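You operate a simulated robot arm through the tools that you are given. There is no shell and no other tool. Be economical: measure what you need, move in short steps, check, and stop when the job is done.

Carry out the task below with a simulated robot arm. There is one attempt and no reset: what you move stays moved.

TASK
Put the silver power supply on the green tray on the side table.

It is judged by the outcome, as a careful person would: the job done as asked, and still so three seconds after it is handed in. It fails if anything else is knocked over, pushed out of place, dropped, spilled or broken.

THE ROBOT
A 7-joint arm with a two-finger parallel gripper, fixed in place. Base frame: the origin is at the foot of the arm, x ahead of it, y to its left, z up. Lengths are in cm, angles in degrees, forces in N, time in s.
Its first joint turns from -66.0 to 66.0 degrees. Payload 2.5 kg.
Tool frame: the origin (TCP) lies between the finger pads and is the grasp point; the fingertips stand 2.3 cm ahead of it; z points along the fingers, y is the line along which they close. The gripper opens to 9.4 cm. The fingers are 3.8 cm wide and 1 cm thick; the gripper's body (5.4 by 9.6 cm) begins 3.9 cm behind the TCP.
Orientation is that of the tool frame in the base frame, as [roll, pitch, yaw] about the fixed x, y, z axes, in that order (R = Rz(yaw) Ry(pitch) Rx(roll)). With the fingers straight down and closing along the base's y, the tool's x points along the base's -x, its y along +y and its z along -z.

THE INTERFACE
- The arm moves only by the tool apply_moves. Its argument "plan" is a list of rows, each an object (a shift or turn left out is 0, a gripper value left out holds the last) with "grip": the finger opening in m, from 0 to 0.094; "translation": the shift along the base's x, y, z in m, a list of three; "yaw": the turn about the base's z in degrees. In form: [{"grip": grip, "translation": [x, y, z], "yaw": yaw}, ...]. A call has 1 to 8 rows; each row shifts and turns the commanded pose from where the row before left it. A row lasts 0.2 s, in which the tool goes at most 5 cm and 8.6 degrees; a call with a longer step from one row to the next is refused whole, and so is a gripper value outside its range. A pose out of reach is approached as far as the arm can. The call stops where the force on the tool passes 40 N (or 10 N more than at its start, if that is more) or the arm is blocked; 0.2 s more then pass. The fingers move at their own pace (about 10.8 cm/s each) and stop on an object; they squeeze with about 40 N. The grip force told is the motor's: it shows also when the fingers shut on nothing. Time passes only in rows, and 0.2 s behind the last, so rows that do not move let the fingers close. It gives the time, the measured TCP pose, the force on the tool (base axes), the opening and the grip force at its end, in the units of the frame above (readings bear some noise), and new pictures: "views" is both (left out), scene, wrist or none.
- Cameras (640 x 400 px; columns grow to the right, rows downward): "scene" is fixed at [10.67, -39.06, 56.5]; the picture's right is [0.88, -0.48, 0.00], its down [-0.24, -0.43, -0.87] and it looks along [0.42, 0.76, -0.49] (base axes); focal length 351 px, centre (320, 200). "wrist" rides on the gripper at [-3.9, 0, -4.4] in the tool frame; the picture's right is [0.00, -1.00, 0.00], its down [0.97, 0.00, -0.24] and it looks along [0.24, 0.00, 0.97] (tool axes); focal length 218 px, centre (320, 200).
- pixel_to_xyz(camera, pixels): there is no depth. For up to 12 entries [column, row, z] of the newest picture of that camera ("zoom" is the newest enlarged one), the place [x, y] in the base frame at which the ray of that pixel passes the height z, good to about 0.2 cm, but the place of the scene camera against the robot may be out by one fixed shift of up to 2.5 cm in any direction. No time passes.
- inspect(camera, box): a new picture of the part [left, top, right, bottom] of that camera's present view, enlarged. No time passes.
- hand_in(): hands the job in; it is judged then, once.

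Work in short steps. Measure before you move; look again where a grasp or a placing could have gone wrong, and mend it. You have 60 turns and 120 pictures in all, the two below and enlarged ones among them. Open the gripper and draw the arm clear of the work before you hand the job in, unless the task says otherwise; then end with one line.

The tools are called after "Emit:" by a JSON object that holds its "api" and its "payload". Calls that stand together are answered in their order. apply_moves: Moves the arm, as the interface text tells. Its arguments: {"type":"object","properties":{"plan":{"type":"array","items":{"type":"object","properties":{"grip":{"type":"number"},"translation":{"type":"array","items":{"type":"number"}},"yaw":{"type":"number"}}}},"views":{"type":"string","enum":["both","scene","wrist","none"]}},"required":["plan"]} The other tools are called the same way: pixel_to_xyz (camera, pixels) gives the place at which the rays of pixels pass given heights; inspect (camera, box) takes an enlarged picture of a part of a camera's view; hand_in () hands the job in.

At the start:

```text
t: 0.0
position: [36.6, -9.45, 38.32]
ee_rot: [-180.0, 0.0, 179.9]
wrist_force: [0.4, -0.6, 0.3]
finger_gap: 9.41
gripper_force: 0.1
```

scene: 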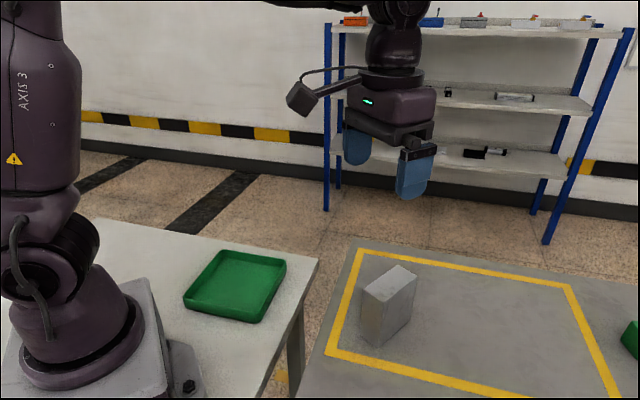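
wrist: 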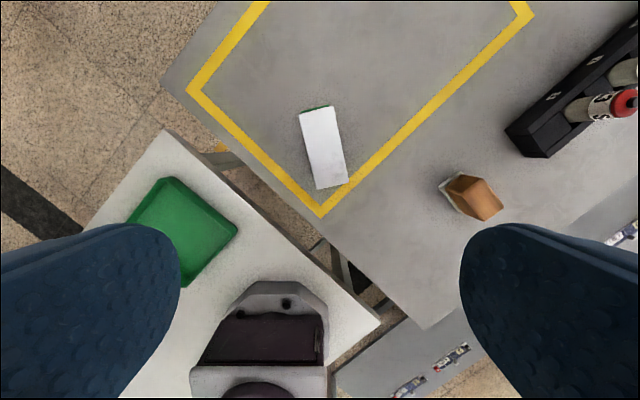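

The silver block shows at about (388,305) in the scene and (323,147) in the wrist view; the tray is at (182,230) in the wrist view. I take closer pictures and measure first.

Emit:
{"api": "inspect", "payload": {"camera": "scene", "box": [320, 230, 480, 370]}}

Emit:
{"api": "inspect", "payload": {"camera": "wrist", "box": [260, 80, 400, 220]}}

Emit:
{"api": "pixel_to_xyz", "payload": {"camera": "wrist", "pixels": [[300, 110, 10], [330, 105, 10], [347, 182, 10], [317, 190, 10], [300, 110, 0], [347, 182, 0], [168, 177, 0], [238, 232, 0], [128, 220, 0], [186, 285, 0], [320, 215, 0], [188, 92, 0]]}}

Emit:
{"api": "pixel_to_xyz", "payload": {"camera": "scene", "pixels": [[373, 347, 0], [362, 342, 0], [412, 312, 0], [363, 290, 10], [384, 302, 10], [417, 275, 10], [395, 264, 10], [326, 350, 0], [358, 248, 0], [220, 250, 0], [285, 258, 0], [183, 295, 0]]}}

```text
2.86 times, centred on (400, 300) of scene
```

zoom: 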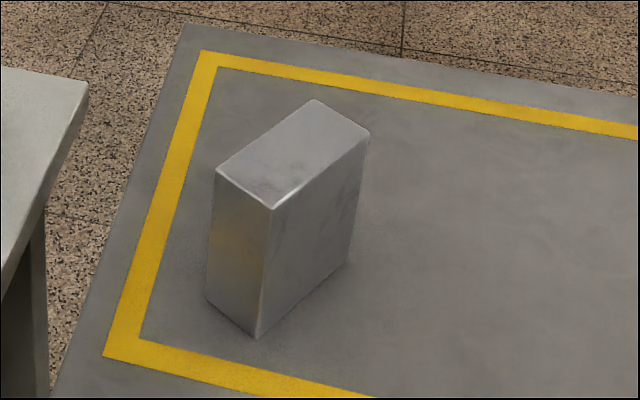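

```text
2.86 times, centred on (330, 150) of wrist
```

zoom: 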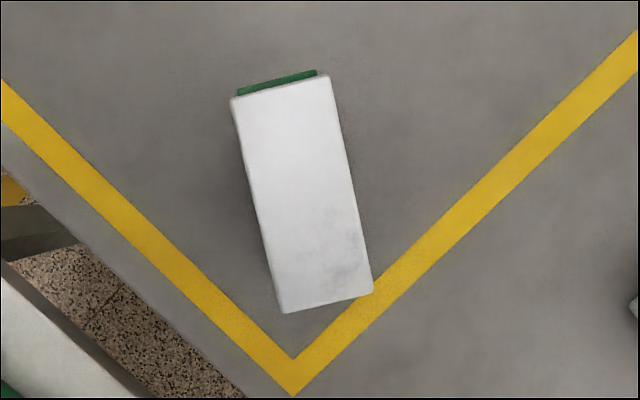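

```text
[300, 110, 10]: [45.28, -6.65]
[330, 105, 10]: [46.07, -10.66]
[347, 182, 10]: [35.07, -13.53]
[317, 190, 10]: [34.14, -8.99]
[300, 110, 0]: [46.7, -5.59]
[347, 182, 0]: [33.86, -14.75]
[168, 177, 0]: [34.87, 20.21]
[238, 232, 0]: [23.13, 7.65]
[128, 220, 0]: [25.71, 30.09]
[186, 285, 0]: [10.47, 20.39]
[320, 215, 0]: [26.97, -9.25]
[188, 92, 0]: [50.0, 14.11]
```

```text
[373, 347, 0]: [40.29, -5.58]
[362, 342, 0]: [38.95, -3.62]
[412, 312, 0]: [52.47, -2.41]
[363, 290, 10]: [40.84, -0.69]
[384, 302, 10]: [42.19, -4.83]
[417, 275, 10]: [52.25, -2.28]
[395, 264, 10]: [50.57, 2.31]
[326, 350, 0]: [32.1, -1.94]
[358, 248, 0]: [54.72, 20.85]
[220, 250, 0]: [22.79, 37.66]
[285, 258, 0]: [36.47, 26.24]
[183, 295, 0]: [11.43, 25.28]
```

The two cameras' plane estimates differ by about 5–7 cm, so heights need checking. I lower the arm about 12 cm over the block to get parallax from the wrist camera.

Emit:
{"api": "apply_moves", "payload": {"plan": [{"grip": 0.094, "translation": [0, 0, -0.04]}, {"translation": [0, 0, -0.04]}, {"translation": [0, 0, -0.04]}, {}]}}

Emit:
{"api": "inspect", "payload": {"camera": "wrist", "box": [160, 0, 480, 200]}}

```text
t: 1.0
position: [36.75, -9.59, 26.25]
ee_rot: [180.0, 0.0, 180.0]
wrist_force: [0.9, -0.8, -0.5]
finger_gap: 9.4
gripper_force: 0.0
```

scene: 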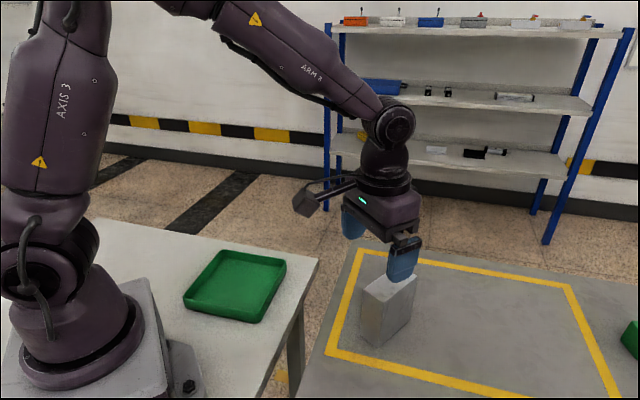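
wrist: 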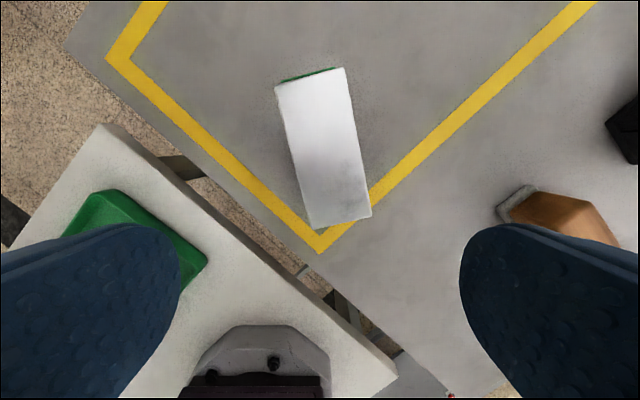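

```text
2.00 times, centred on (320, 100) of wrist
```

zoom: 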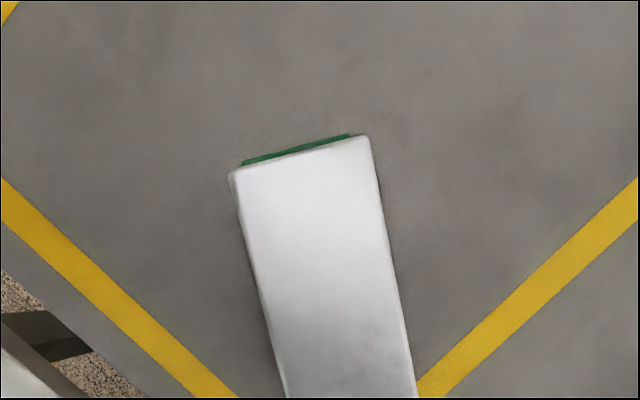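

I re-measure the same points from this lower pose to solve for heights: block top corners (275,86),(345,67),(371,216),(309,229), tape corner (320,253), tape corner (105,58).

Emit:
{"api": "pixel_to_xyz", "payload": {"camera": "wrist", "pixels": [[275, 86, 10], [344, 68, 10], [371, 216, 10], [309, 229, 10], [320, 253, 0], [105, 58, 0], [275, 86, 8], [344, 68, 8], [371, 216, 8], [309, 229, 8], [320, 253, 5], [105, 58, 5]]}}

Emit:
{"api": "pixel_to_xyz", "payload": {"camera": "scene", "pixels": [[378, 348.3, 0], [383.2, 303.1, 8], [383.2, 303.1, 10], [417.1, 276.2, 8], [398, 265, 8], [363.6, 289.5, 8], [360, 334.6, 0], [409.4, 321.7, 0]]}}

```text
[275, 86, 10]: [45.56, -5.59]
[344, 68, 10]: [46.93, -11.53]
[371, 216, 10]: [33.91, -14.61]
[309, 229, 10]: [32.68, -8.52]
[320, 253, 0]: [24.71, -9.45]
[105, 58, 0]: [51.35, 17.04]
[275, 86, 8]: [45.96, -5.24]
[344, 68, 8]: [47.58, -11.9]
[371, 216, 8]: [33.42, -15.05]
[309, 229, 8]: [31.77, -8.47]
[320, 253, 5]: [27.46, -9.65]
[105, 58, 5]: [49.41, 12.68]
```

```text
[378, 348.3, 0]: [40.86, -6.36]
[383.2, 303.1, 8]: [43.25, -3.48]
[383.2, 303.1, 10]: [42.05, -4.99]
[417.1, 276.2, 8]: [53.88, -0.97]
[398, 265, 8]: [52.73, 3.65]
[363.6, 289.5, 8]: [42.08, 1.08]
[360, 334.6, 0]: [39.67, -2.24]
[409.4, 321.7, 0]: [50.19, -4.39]
```

Parallax puts the block top near z≈17–18 (the gray table ≈9, side table ≈0), long axis about +13° from x, centre about (40.4,-9.9). I move above it and turn 13°.

Emit:
{"api": "apply_moves", "payload": {"plan": [{"translation": [0.02, -0.002, 0], "yaw": 6.5}, {"translation": [0.017, -0.001, 0], "yaw": 6.5}, {}]}}

Emit:
{"api": "inspect", "payload": {"camera": "scene", "box": [320, 190, 480, 370]}}

```text
t: 1.8
position: [40.37, -9.71, 26.26]
ee_rot: [-180.0, 0.0, -166.9]
wrist_force: [0.5, 0.5, -0.2]
finger_gap: 9.39
gripper_force: 0.0
```

scene: 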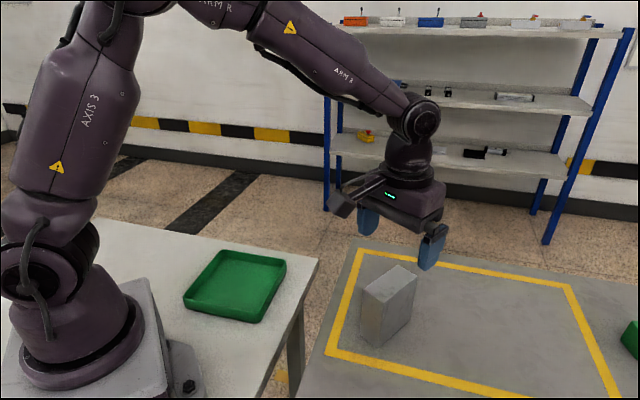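
wrist: 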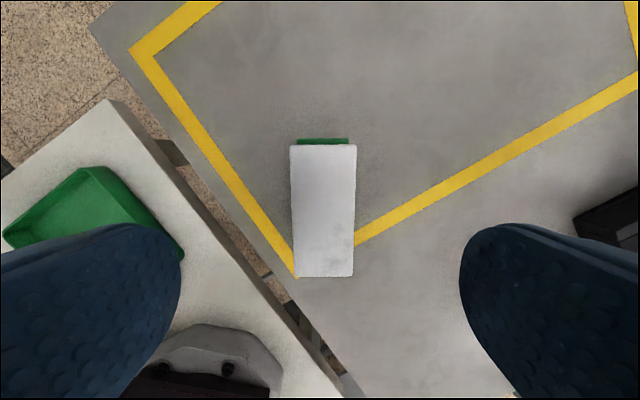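

```text
2.22 times, centred on (400, 280) of scene
```

zoom: 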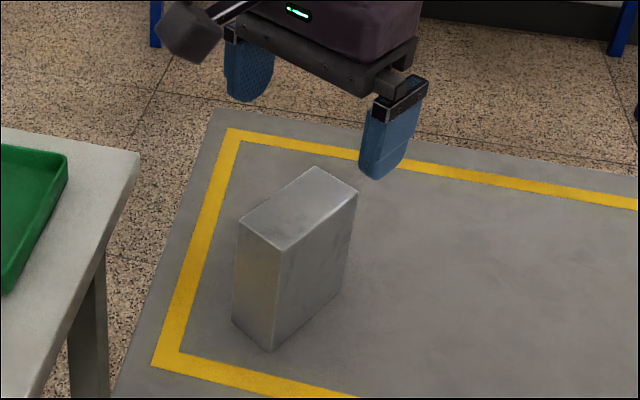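

The top is aligned with the fingers, columns 290–356; combined views give top z≈18. I correct by (-0.2,-0.25) cm and go down 7 cm, then look.

Emit:
{"api": "apply_moves", "payload": {"plan": [{"translation": [-0.002, -0.0025, -0.02]}, {"translation": [0, 0, -0.025]}, {"translation": [0, 0, -0.025]}, {}]}}

Emit:
{"api": "inspect", "payload": {"camera": "scene", "box": [320, 190, 480, 370]}}

```text
t: 2.8
position: [40.09, -10.07, 19.32]
ee_rot: [-180.0, 0.0, -167.1]
wrist_force: [0.2, 0.0, -0.1]
finger_gap: 9.39
gripper_force: 0.0
```

scene: 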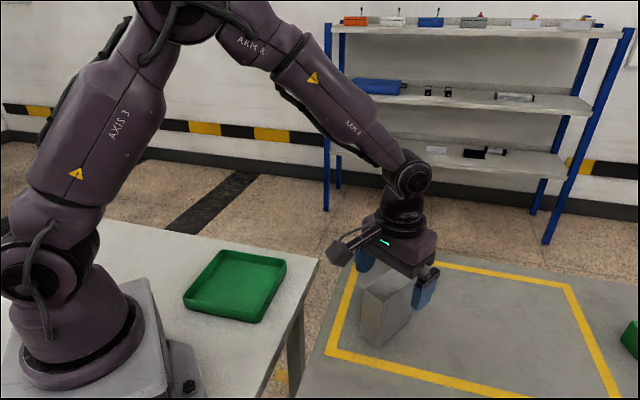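
wrist: 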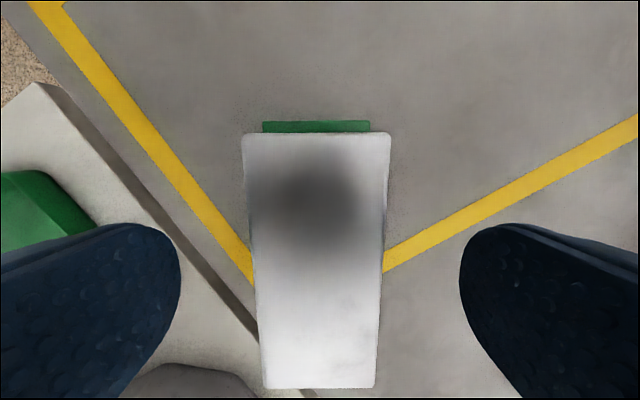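

```text
2.22 times, centred on (400, 280) of scene
```

zoom: 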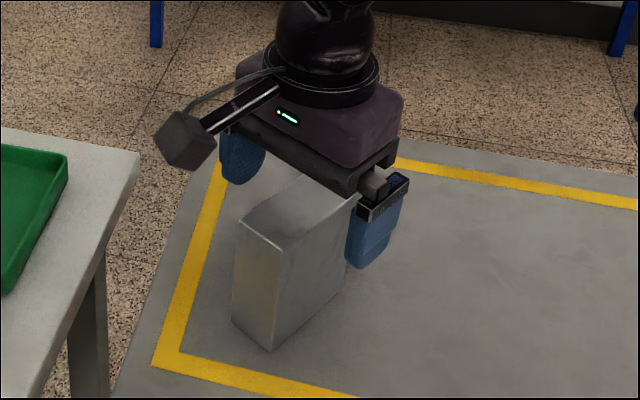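

Near edge row 388, far edge row 133: the top is confirmed at z≈18.0, and the block is centred (±0.1 cm). I go down 3.5 cm more and close.

Emit:
{"api": "apply_moves", "payload": {"plan": [{"translation": [0, 0, -0.018]}, {"translation": [0, 0, -0.017]}, {}, {"grip": 0.0}, {"grip": 0.0}, {"grip": 0.0}]}}

```text
t: 4.2
position: [40.19, -10.07, 15.92]
ee_rot: [179.9, -0.1, -167.0]
wrist_force: [-0.1, 0.5, 0.5]
finger_gap: 3.97
gripper_force: 39.7
```

scene: 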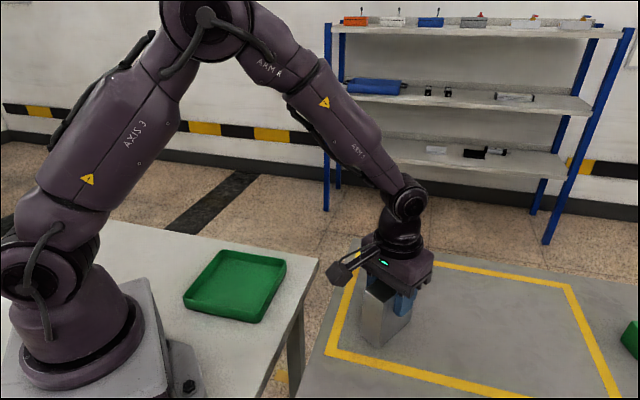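
wrist: 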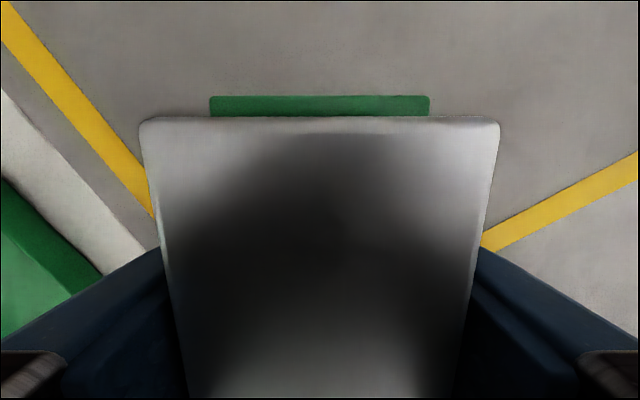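

The fingers stopped at 3.97 cm with 40 N: a firm grip. I lift 10 cm and check.

Emit:
{"api": "apply_moves", "payload": {"plan": [{"translation": [0, 0, 0.01]}, {"translation": [0, 0, 0.02]}, {"translation": [0, 0, 0.03]}, {"translation": [0, 0, 0.03]}, {"translation": [0, 0, 0.02]}, {}]}}

Emit:
{"api": "inspect", "payload": {"camera": "scene", "box": [160, 190, 480, 390]}}

```text
t: 5.6
position: [40.05, -10.0, 26.94]
ee_rot: [180.0, -0.1, -167.0]
wrist_force: [0.2, 0.8, -2.4]
finger_gap: 3.98
gripper_force: 39.7
```

scene: 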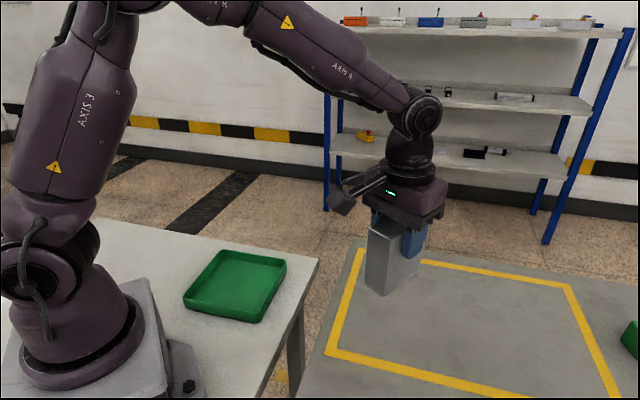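
wrist: 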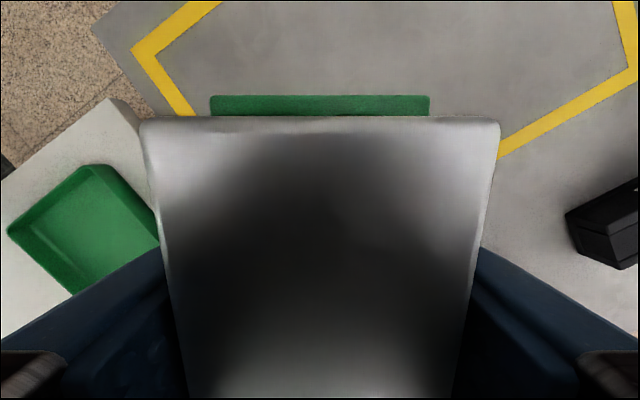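

```text
2.00 times, centred on (320, 290) of scene
```

zoom: 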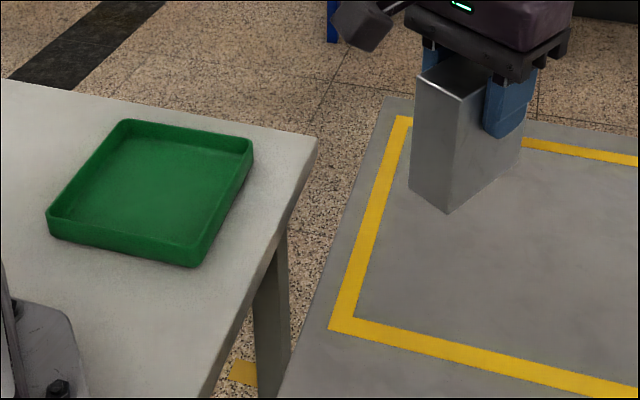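

The block is held (gap 3.98). I now measure the tray in both cameras: scene rim corners (223,250),(286,261),(257,323),(184,301); wrist corners (90,164),(7,230),(78,293).

Emit:
{"api": "pixel_to_xyz", "payload": {"camera": "wrist", "pixels": [[90, 164, 2], [7, 230, 2], [78, 293, 2], [90, 164, 0], [7, 230, 0], [78, 293, 0], [110, 98, 0]]}}

Emit:
{"api": "pixel_to_xyz", "payload": {"camera": "scene", "pixels": [[223, 250, 2], [286, 261, 2], [257, 314, 2], [184, 295, 2], [258, 323, 0], [185, 307, 0], [318, 259, 0]]}}

Emit:
{"api": "inspect", "payload": {"camera": "wrist", "box": [0, 80, 200, 320]}}

```text
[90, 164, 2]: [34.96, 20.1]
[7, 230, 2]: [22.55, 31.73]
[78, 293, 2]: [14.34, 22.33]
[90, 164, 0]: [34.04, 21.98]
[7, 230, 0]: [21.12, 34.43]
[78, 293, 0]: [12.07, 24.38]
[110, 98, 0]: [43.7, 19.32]
```

```text
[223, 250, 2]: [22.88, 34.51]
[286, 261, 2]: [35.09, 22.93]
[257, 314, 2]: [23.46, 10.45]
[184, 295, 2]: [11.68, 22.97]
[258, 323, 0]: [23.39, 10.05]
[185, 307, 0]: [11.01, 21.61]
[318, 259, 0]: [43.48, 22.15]
```

```text
1.67 times, centred on (100, 200) of wrist
```

zoom: 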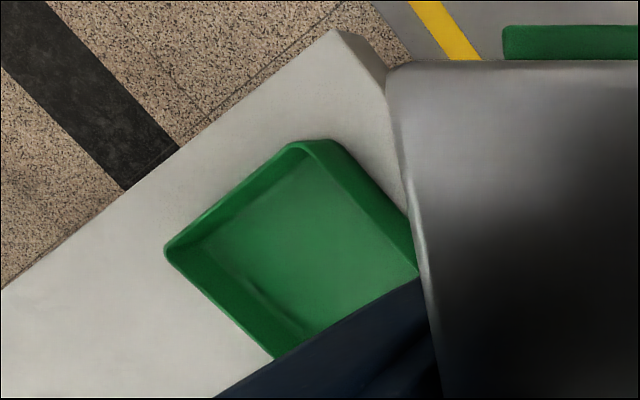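

Scene shift is about (0.2,2.8) cm, and the tray centre comes to about (23.3,19.3), edges at ~46°. I carry the block there at this height, turning 33° to line up with the tray.

Emit:
{"api": "apply_moves", "payload": {"plan": [{"translation": [-0.012, 0.02, 0], "yaw": 4}, {"translation": [-0.022, 0.038, 0], "yaw": 4}, {"translation": [-0.024, 0.043, 0], "yaw": 5}, {"translation": [-0.024, 0.043, 0], "yaw": 5}, {"translation": [-0.024, 0.043, 0], "yaw": 5}, {"translation": [-0.024, 0.043, 0], "yaw": 4}, {"translation": [-0.022, 0.038, 0], "yaw": 3}, {"translation": [-0.015, 0.025, 0], "yaw": 3}]}}

Emit:
{"api": "inspect", "payload": {"camera": "scene", "box": [130, 130, 370, 350]}}

```text
t: 7.4
position: [23.33, 19.36, 26.94]
ee_rot: [180.0, 0.0, -134.0]
wrist_force: [1.0, 0.7, -2.3]
finger_gap: 3.99
gripper_force: 40.2
```

scene: 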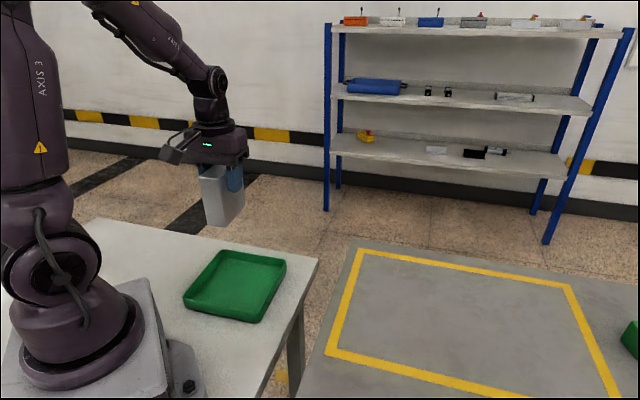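
wrist: 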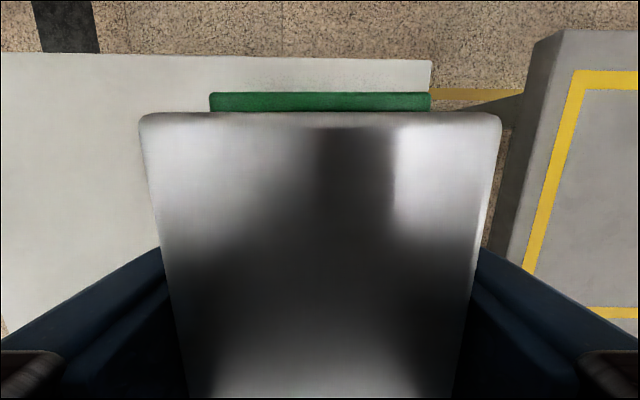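

```text
1.82 times, centred on (250, 240) of scene
```

zoom: 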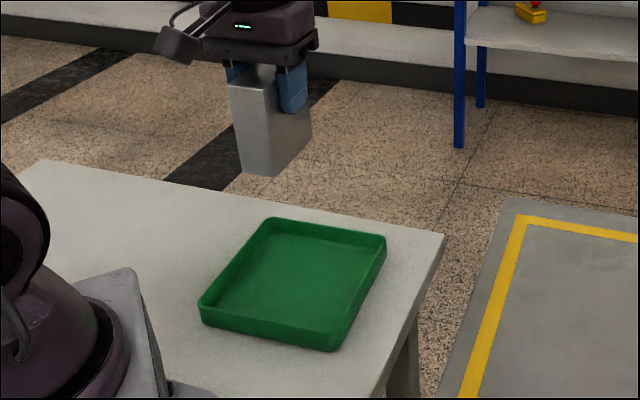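

The block hangs clear, bottom at z≈19.5, about 7.4 below the TCP. I lower 12.5 cm (bottom about 7, still above the rim) and check its position against the tray.

Emit:
{"api": "apply_moves", "payload": {"plan": [{"translation": [0, 0, -0.025]}, {"translation": [0, 0, -0.03]}, {"translation": [0, 0, -0.03]}, {"translation": [0, 0, -0.025]}, {"translation": [0, 0, -0.015]}, {}]}}

Emit:
{"api": "inspect", "payload": {"camera": "scene", "box": [150, 200, 310, 340]}}

```text
t: 8.8
position: [23.31, 19.33, 14.22]
ee_rot: [-180.0, 0.0, -133.9]
wrist_force: [0.2, -0.3, -1.9]
finger_gap: 3.98
gripper_force: 39.6
```

scene: 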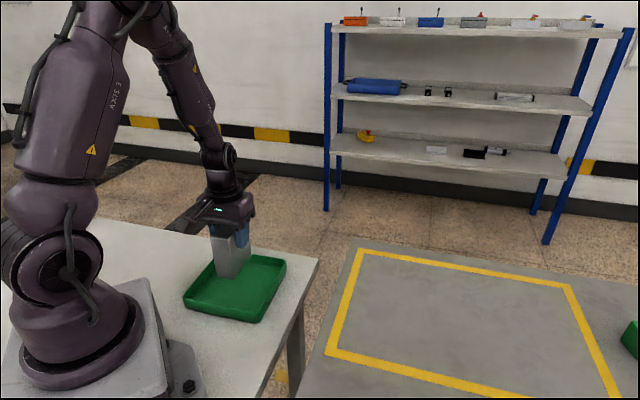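
wrist: 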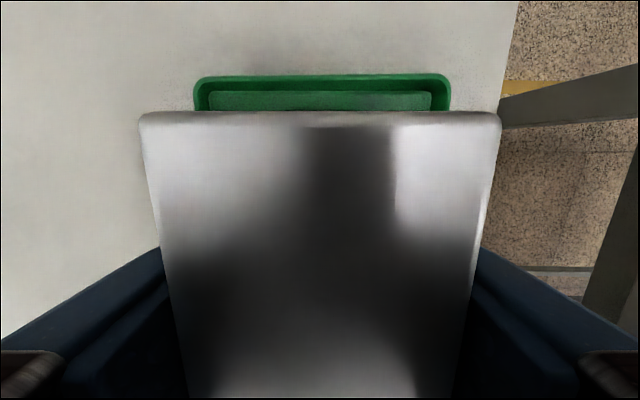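

```text
2.86 times, centred on (230, 270) of scene
```

zoom: 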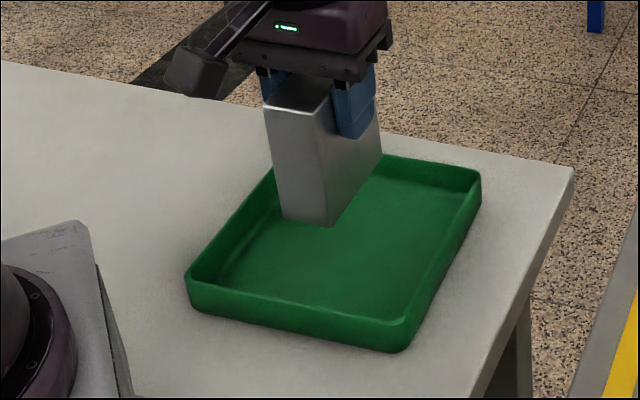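

Wrist view: tray rim columns 193–450 (centre 321.5) and far edge ≈8.3 cm ahead against a 16.6 cm wide tray, so the block is centred. I lower 4.5 cm.

Emit:
{"api": "apply_moves", "payload": {"plan": [{"translation": [0, 0, -0.02]}, {"translation": [0, 0, -0.015]}, {"translation": [0, 0, -0.01]}, {}], "views": "scene"}}

Emit:
{"api": "inspect", "payload": {"camera": "scene", "box": [150, 200, 310, 340]}}

```text
t: 9.8
position: [23.36, 19.33, 9.73]
ee_rot: [-179.9, 0.1, -134.0]
wrist_force: [-0.4, -0.1, -3.2]
finger_gap: 3.96
gripper_force: 40.2
```

scene: 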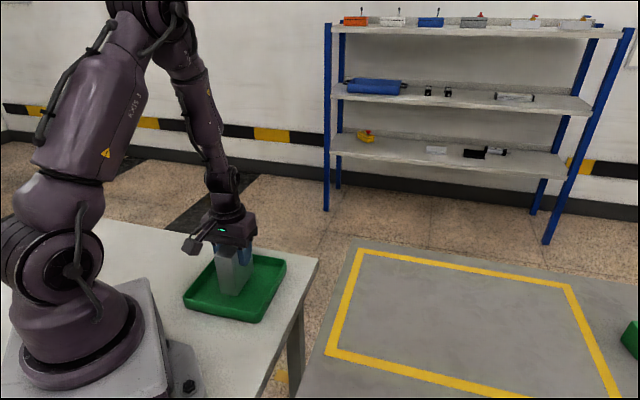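

```text
2.86 times, centred on (230, 270) of scene
```

zoom: 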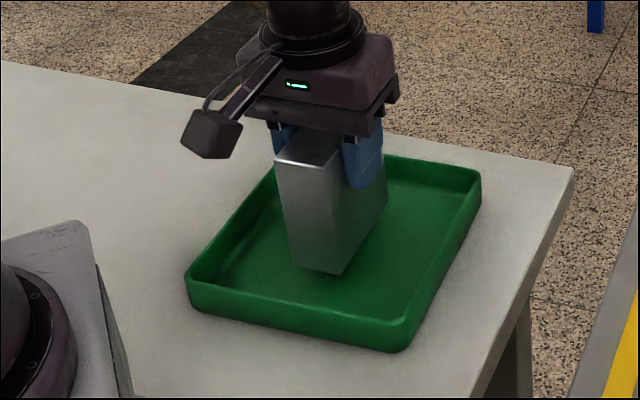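

No contact yet (−3 N, just the weight). I go down in small steps to touch.

Emit:
{"api": "apply_moves", "payload": {"plan": [{"translation": [0, 0, -0.004]}, {"translation": [0, 0, -0.004]}, {}], "views": "none"}}

```text
t: 10.6
position: [23.38, 19.3, 8.94]
ee_rot: [-180.0, 0.0, -134.1]
wrist_force: [-0.3, 0.4, -2.4]
finger_gap: 4.0
gripper_force: 40.2
```

Emit:
{"api": "apply_moves", "payload": {"plan": [{"translation": [0, 0, -0.003]}, {"translation": [0, 0, -0.003]}, {}], "views": "none"}}

```text
t: 11.4
position: [23.35, 19.32, 8.33]
ee_rot: [-180.0, 0.1, -134.0]
wrist_force: [0.5, 0.1, -3.0]
finger_gap: 3.98
gripper_force: 40.3
```

Still no contact force; I continue down in 2–3 mm steps.

Emit:
{"api": "apply_moves", "payload": {"plan": [{"translation": [0, 0, -0.002]}, {"translation": [0, 0, -0.002]}, {"translation": [0, 0, -0.002]}, {}], "views": "scene"}}

Emit:
{"api": "inspect", "payload": {"camera": "scene", "box": [150, 200, 310, 340]}}

```text
t: 12.4
position: [23.59, 19.4, 7.91]
ee_rot: [-179.9, 0.3, -133.9]
wrist_force: [-3.4, 3.8, 35.5]
finger_gap: 4.0
gripper_force: 40.4
```

scene: 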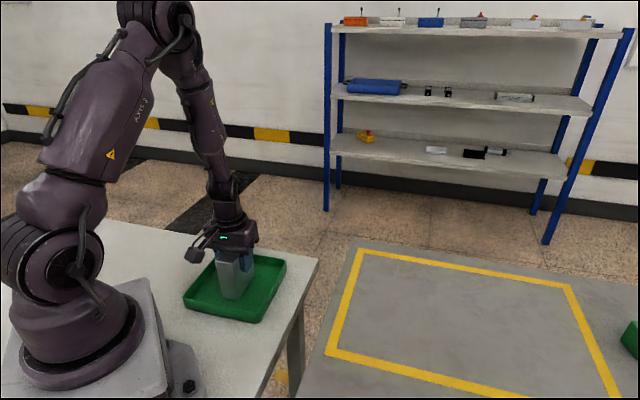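

```text
2.86 times, centred on (230, 270) of scene
```

zoom: 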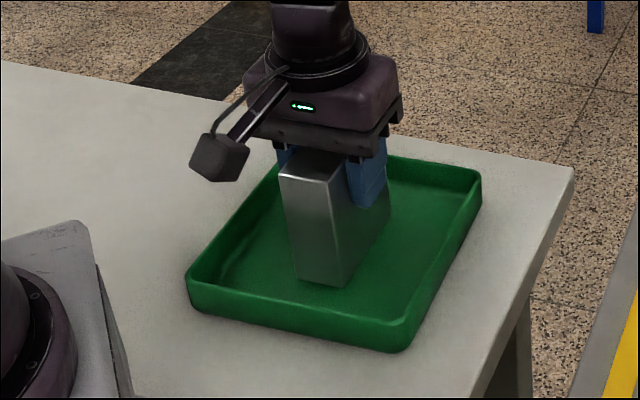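

Contact: +35 N at z 7.91, the block standing in the middle of the tray. I relieve the push by 2 mm, check force, then open.

Emit:
{"api": "apply_moves", "payload": {"plan": [{"translation": [0, 0, 0.002]}, {}], "views": "none"}}

```text
t: 13.0
position: [23.37, 19.24, 7.93]
ee_rot: [179.9, -0.2, -134.1]
wrist_force: [1.6, 1.0, 1.9]
finger_gap: 3.97
gripper_force: 40.2
```

The force is down to about 2 N, so the block rests on the tray floor. I open fully.

Emit:
{"api": "apply_moves", "payload": {"plan": [{"grip": 0.06}, {"grip": 0.094}, {"grip": 0.094}, {}]}}

```text
t: 14.0
position: [23.51, 19.35, 8.14]
ee_rot: [-179.9, 0.0, -133.9]
wrist_force: [-0.7, -0.5, -0.6]
finger_gap: 9.41
gripper_force: 0.1
```

scene: 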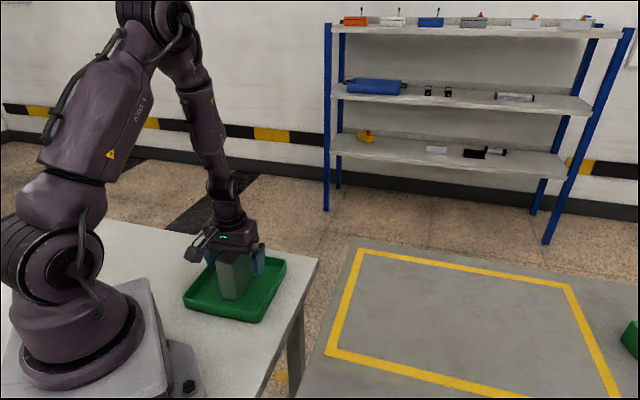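
wrist: 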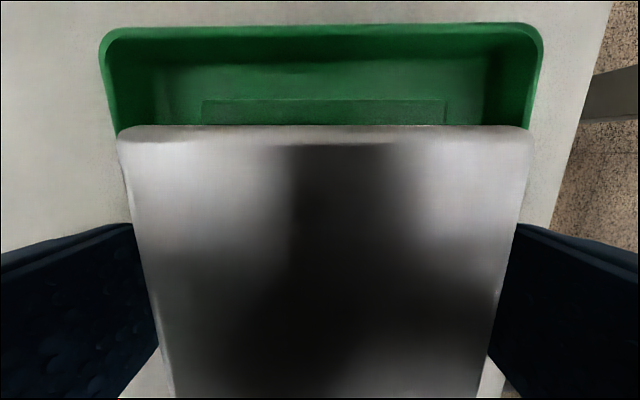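

The fingers are free on both sides and the block stands upright. I rise straight up.

Emit:
{"api": "apply_moves", "payload": {"plan": [{"translation": [0, 0, 0.015]}, {"translation": [0, 0, 0.03]}, {"translation": [0, 0, 0.04]}, {"translation": [0, 0, 0.04]}, {"translation": [0, 0, 0.04]}, {"translation": [0.02, 0, 0.03]}, {}]}}

Emit:
{"api": "inspect", "payload": {"camera": "scene", "box": [150, 200, 310, 340]}}

```text
t: 15.6
position: [25.33, 19.26, 27.6]
ee_rot: [180.0, 0.0, -134.0]
wrist_force: [0.3, -0.4, 0.0]
finger_gap: 9.4
gripper_force: 0.0
```

scene: 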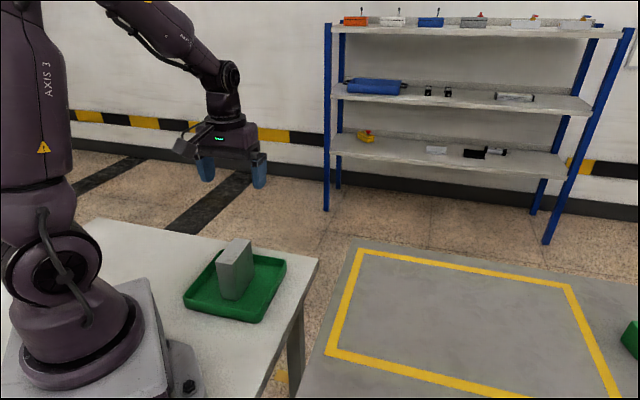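
wrist: 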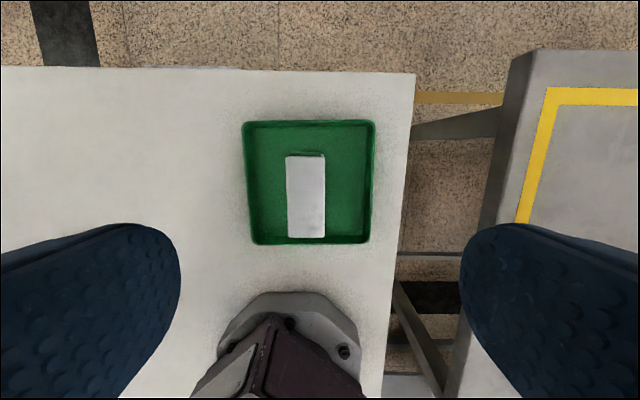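

```text
2.86 times, centred on (230, 270) of scene
```

zoom: 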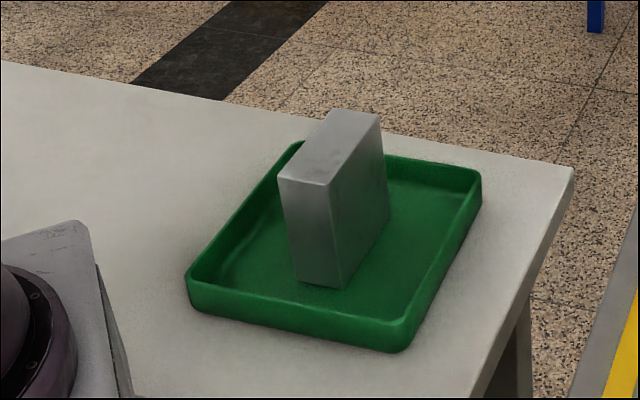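

The block stands upright on the tray floor, the tray has not moved, and the arm is clear. I hand in.

Emit:
{"api": "hand_in", "payload": {}}

```text
The job is handed in.
```

The silver power supply is standing upright in the middle of the green tray on the side table, with the gripper open and the arm drawn clear; I saw nothing else disturbed.
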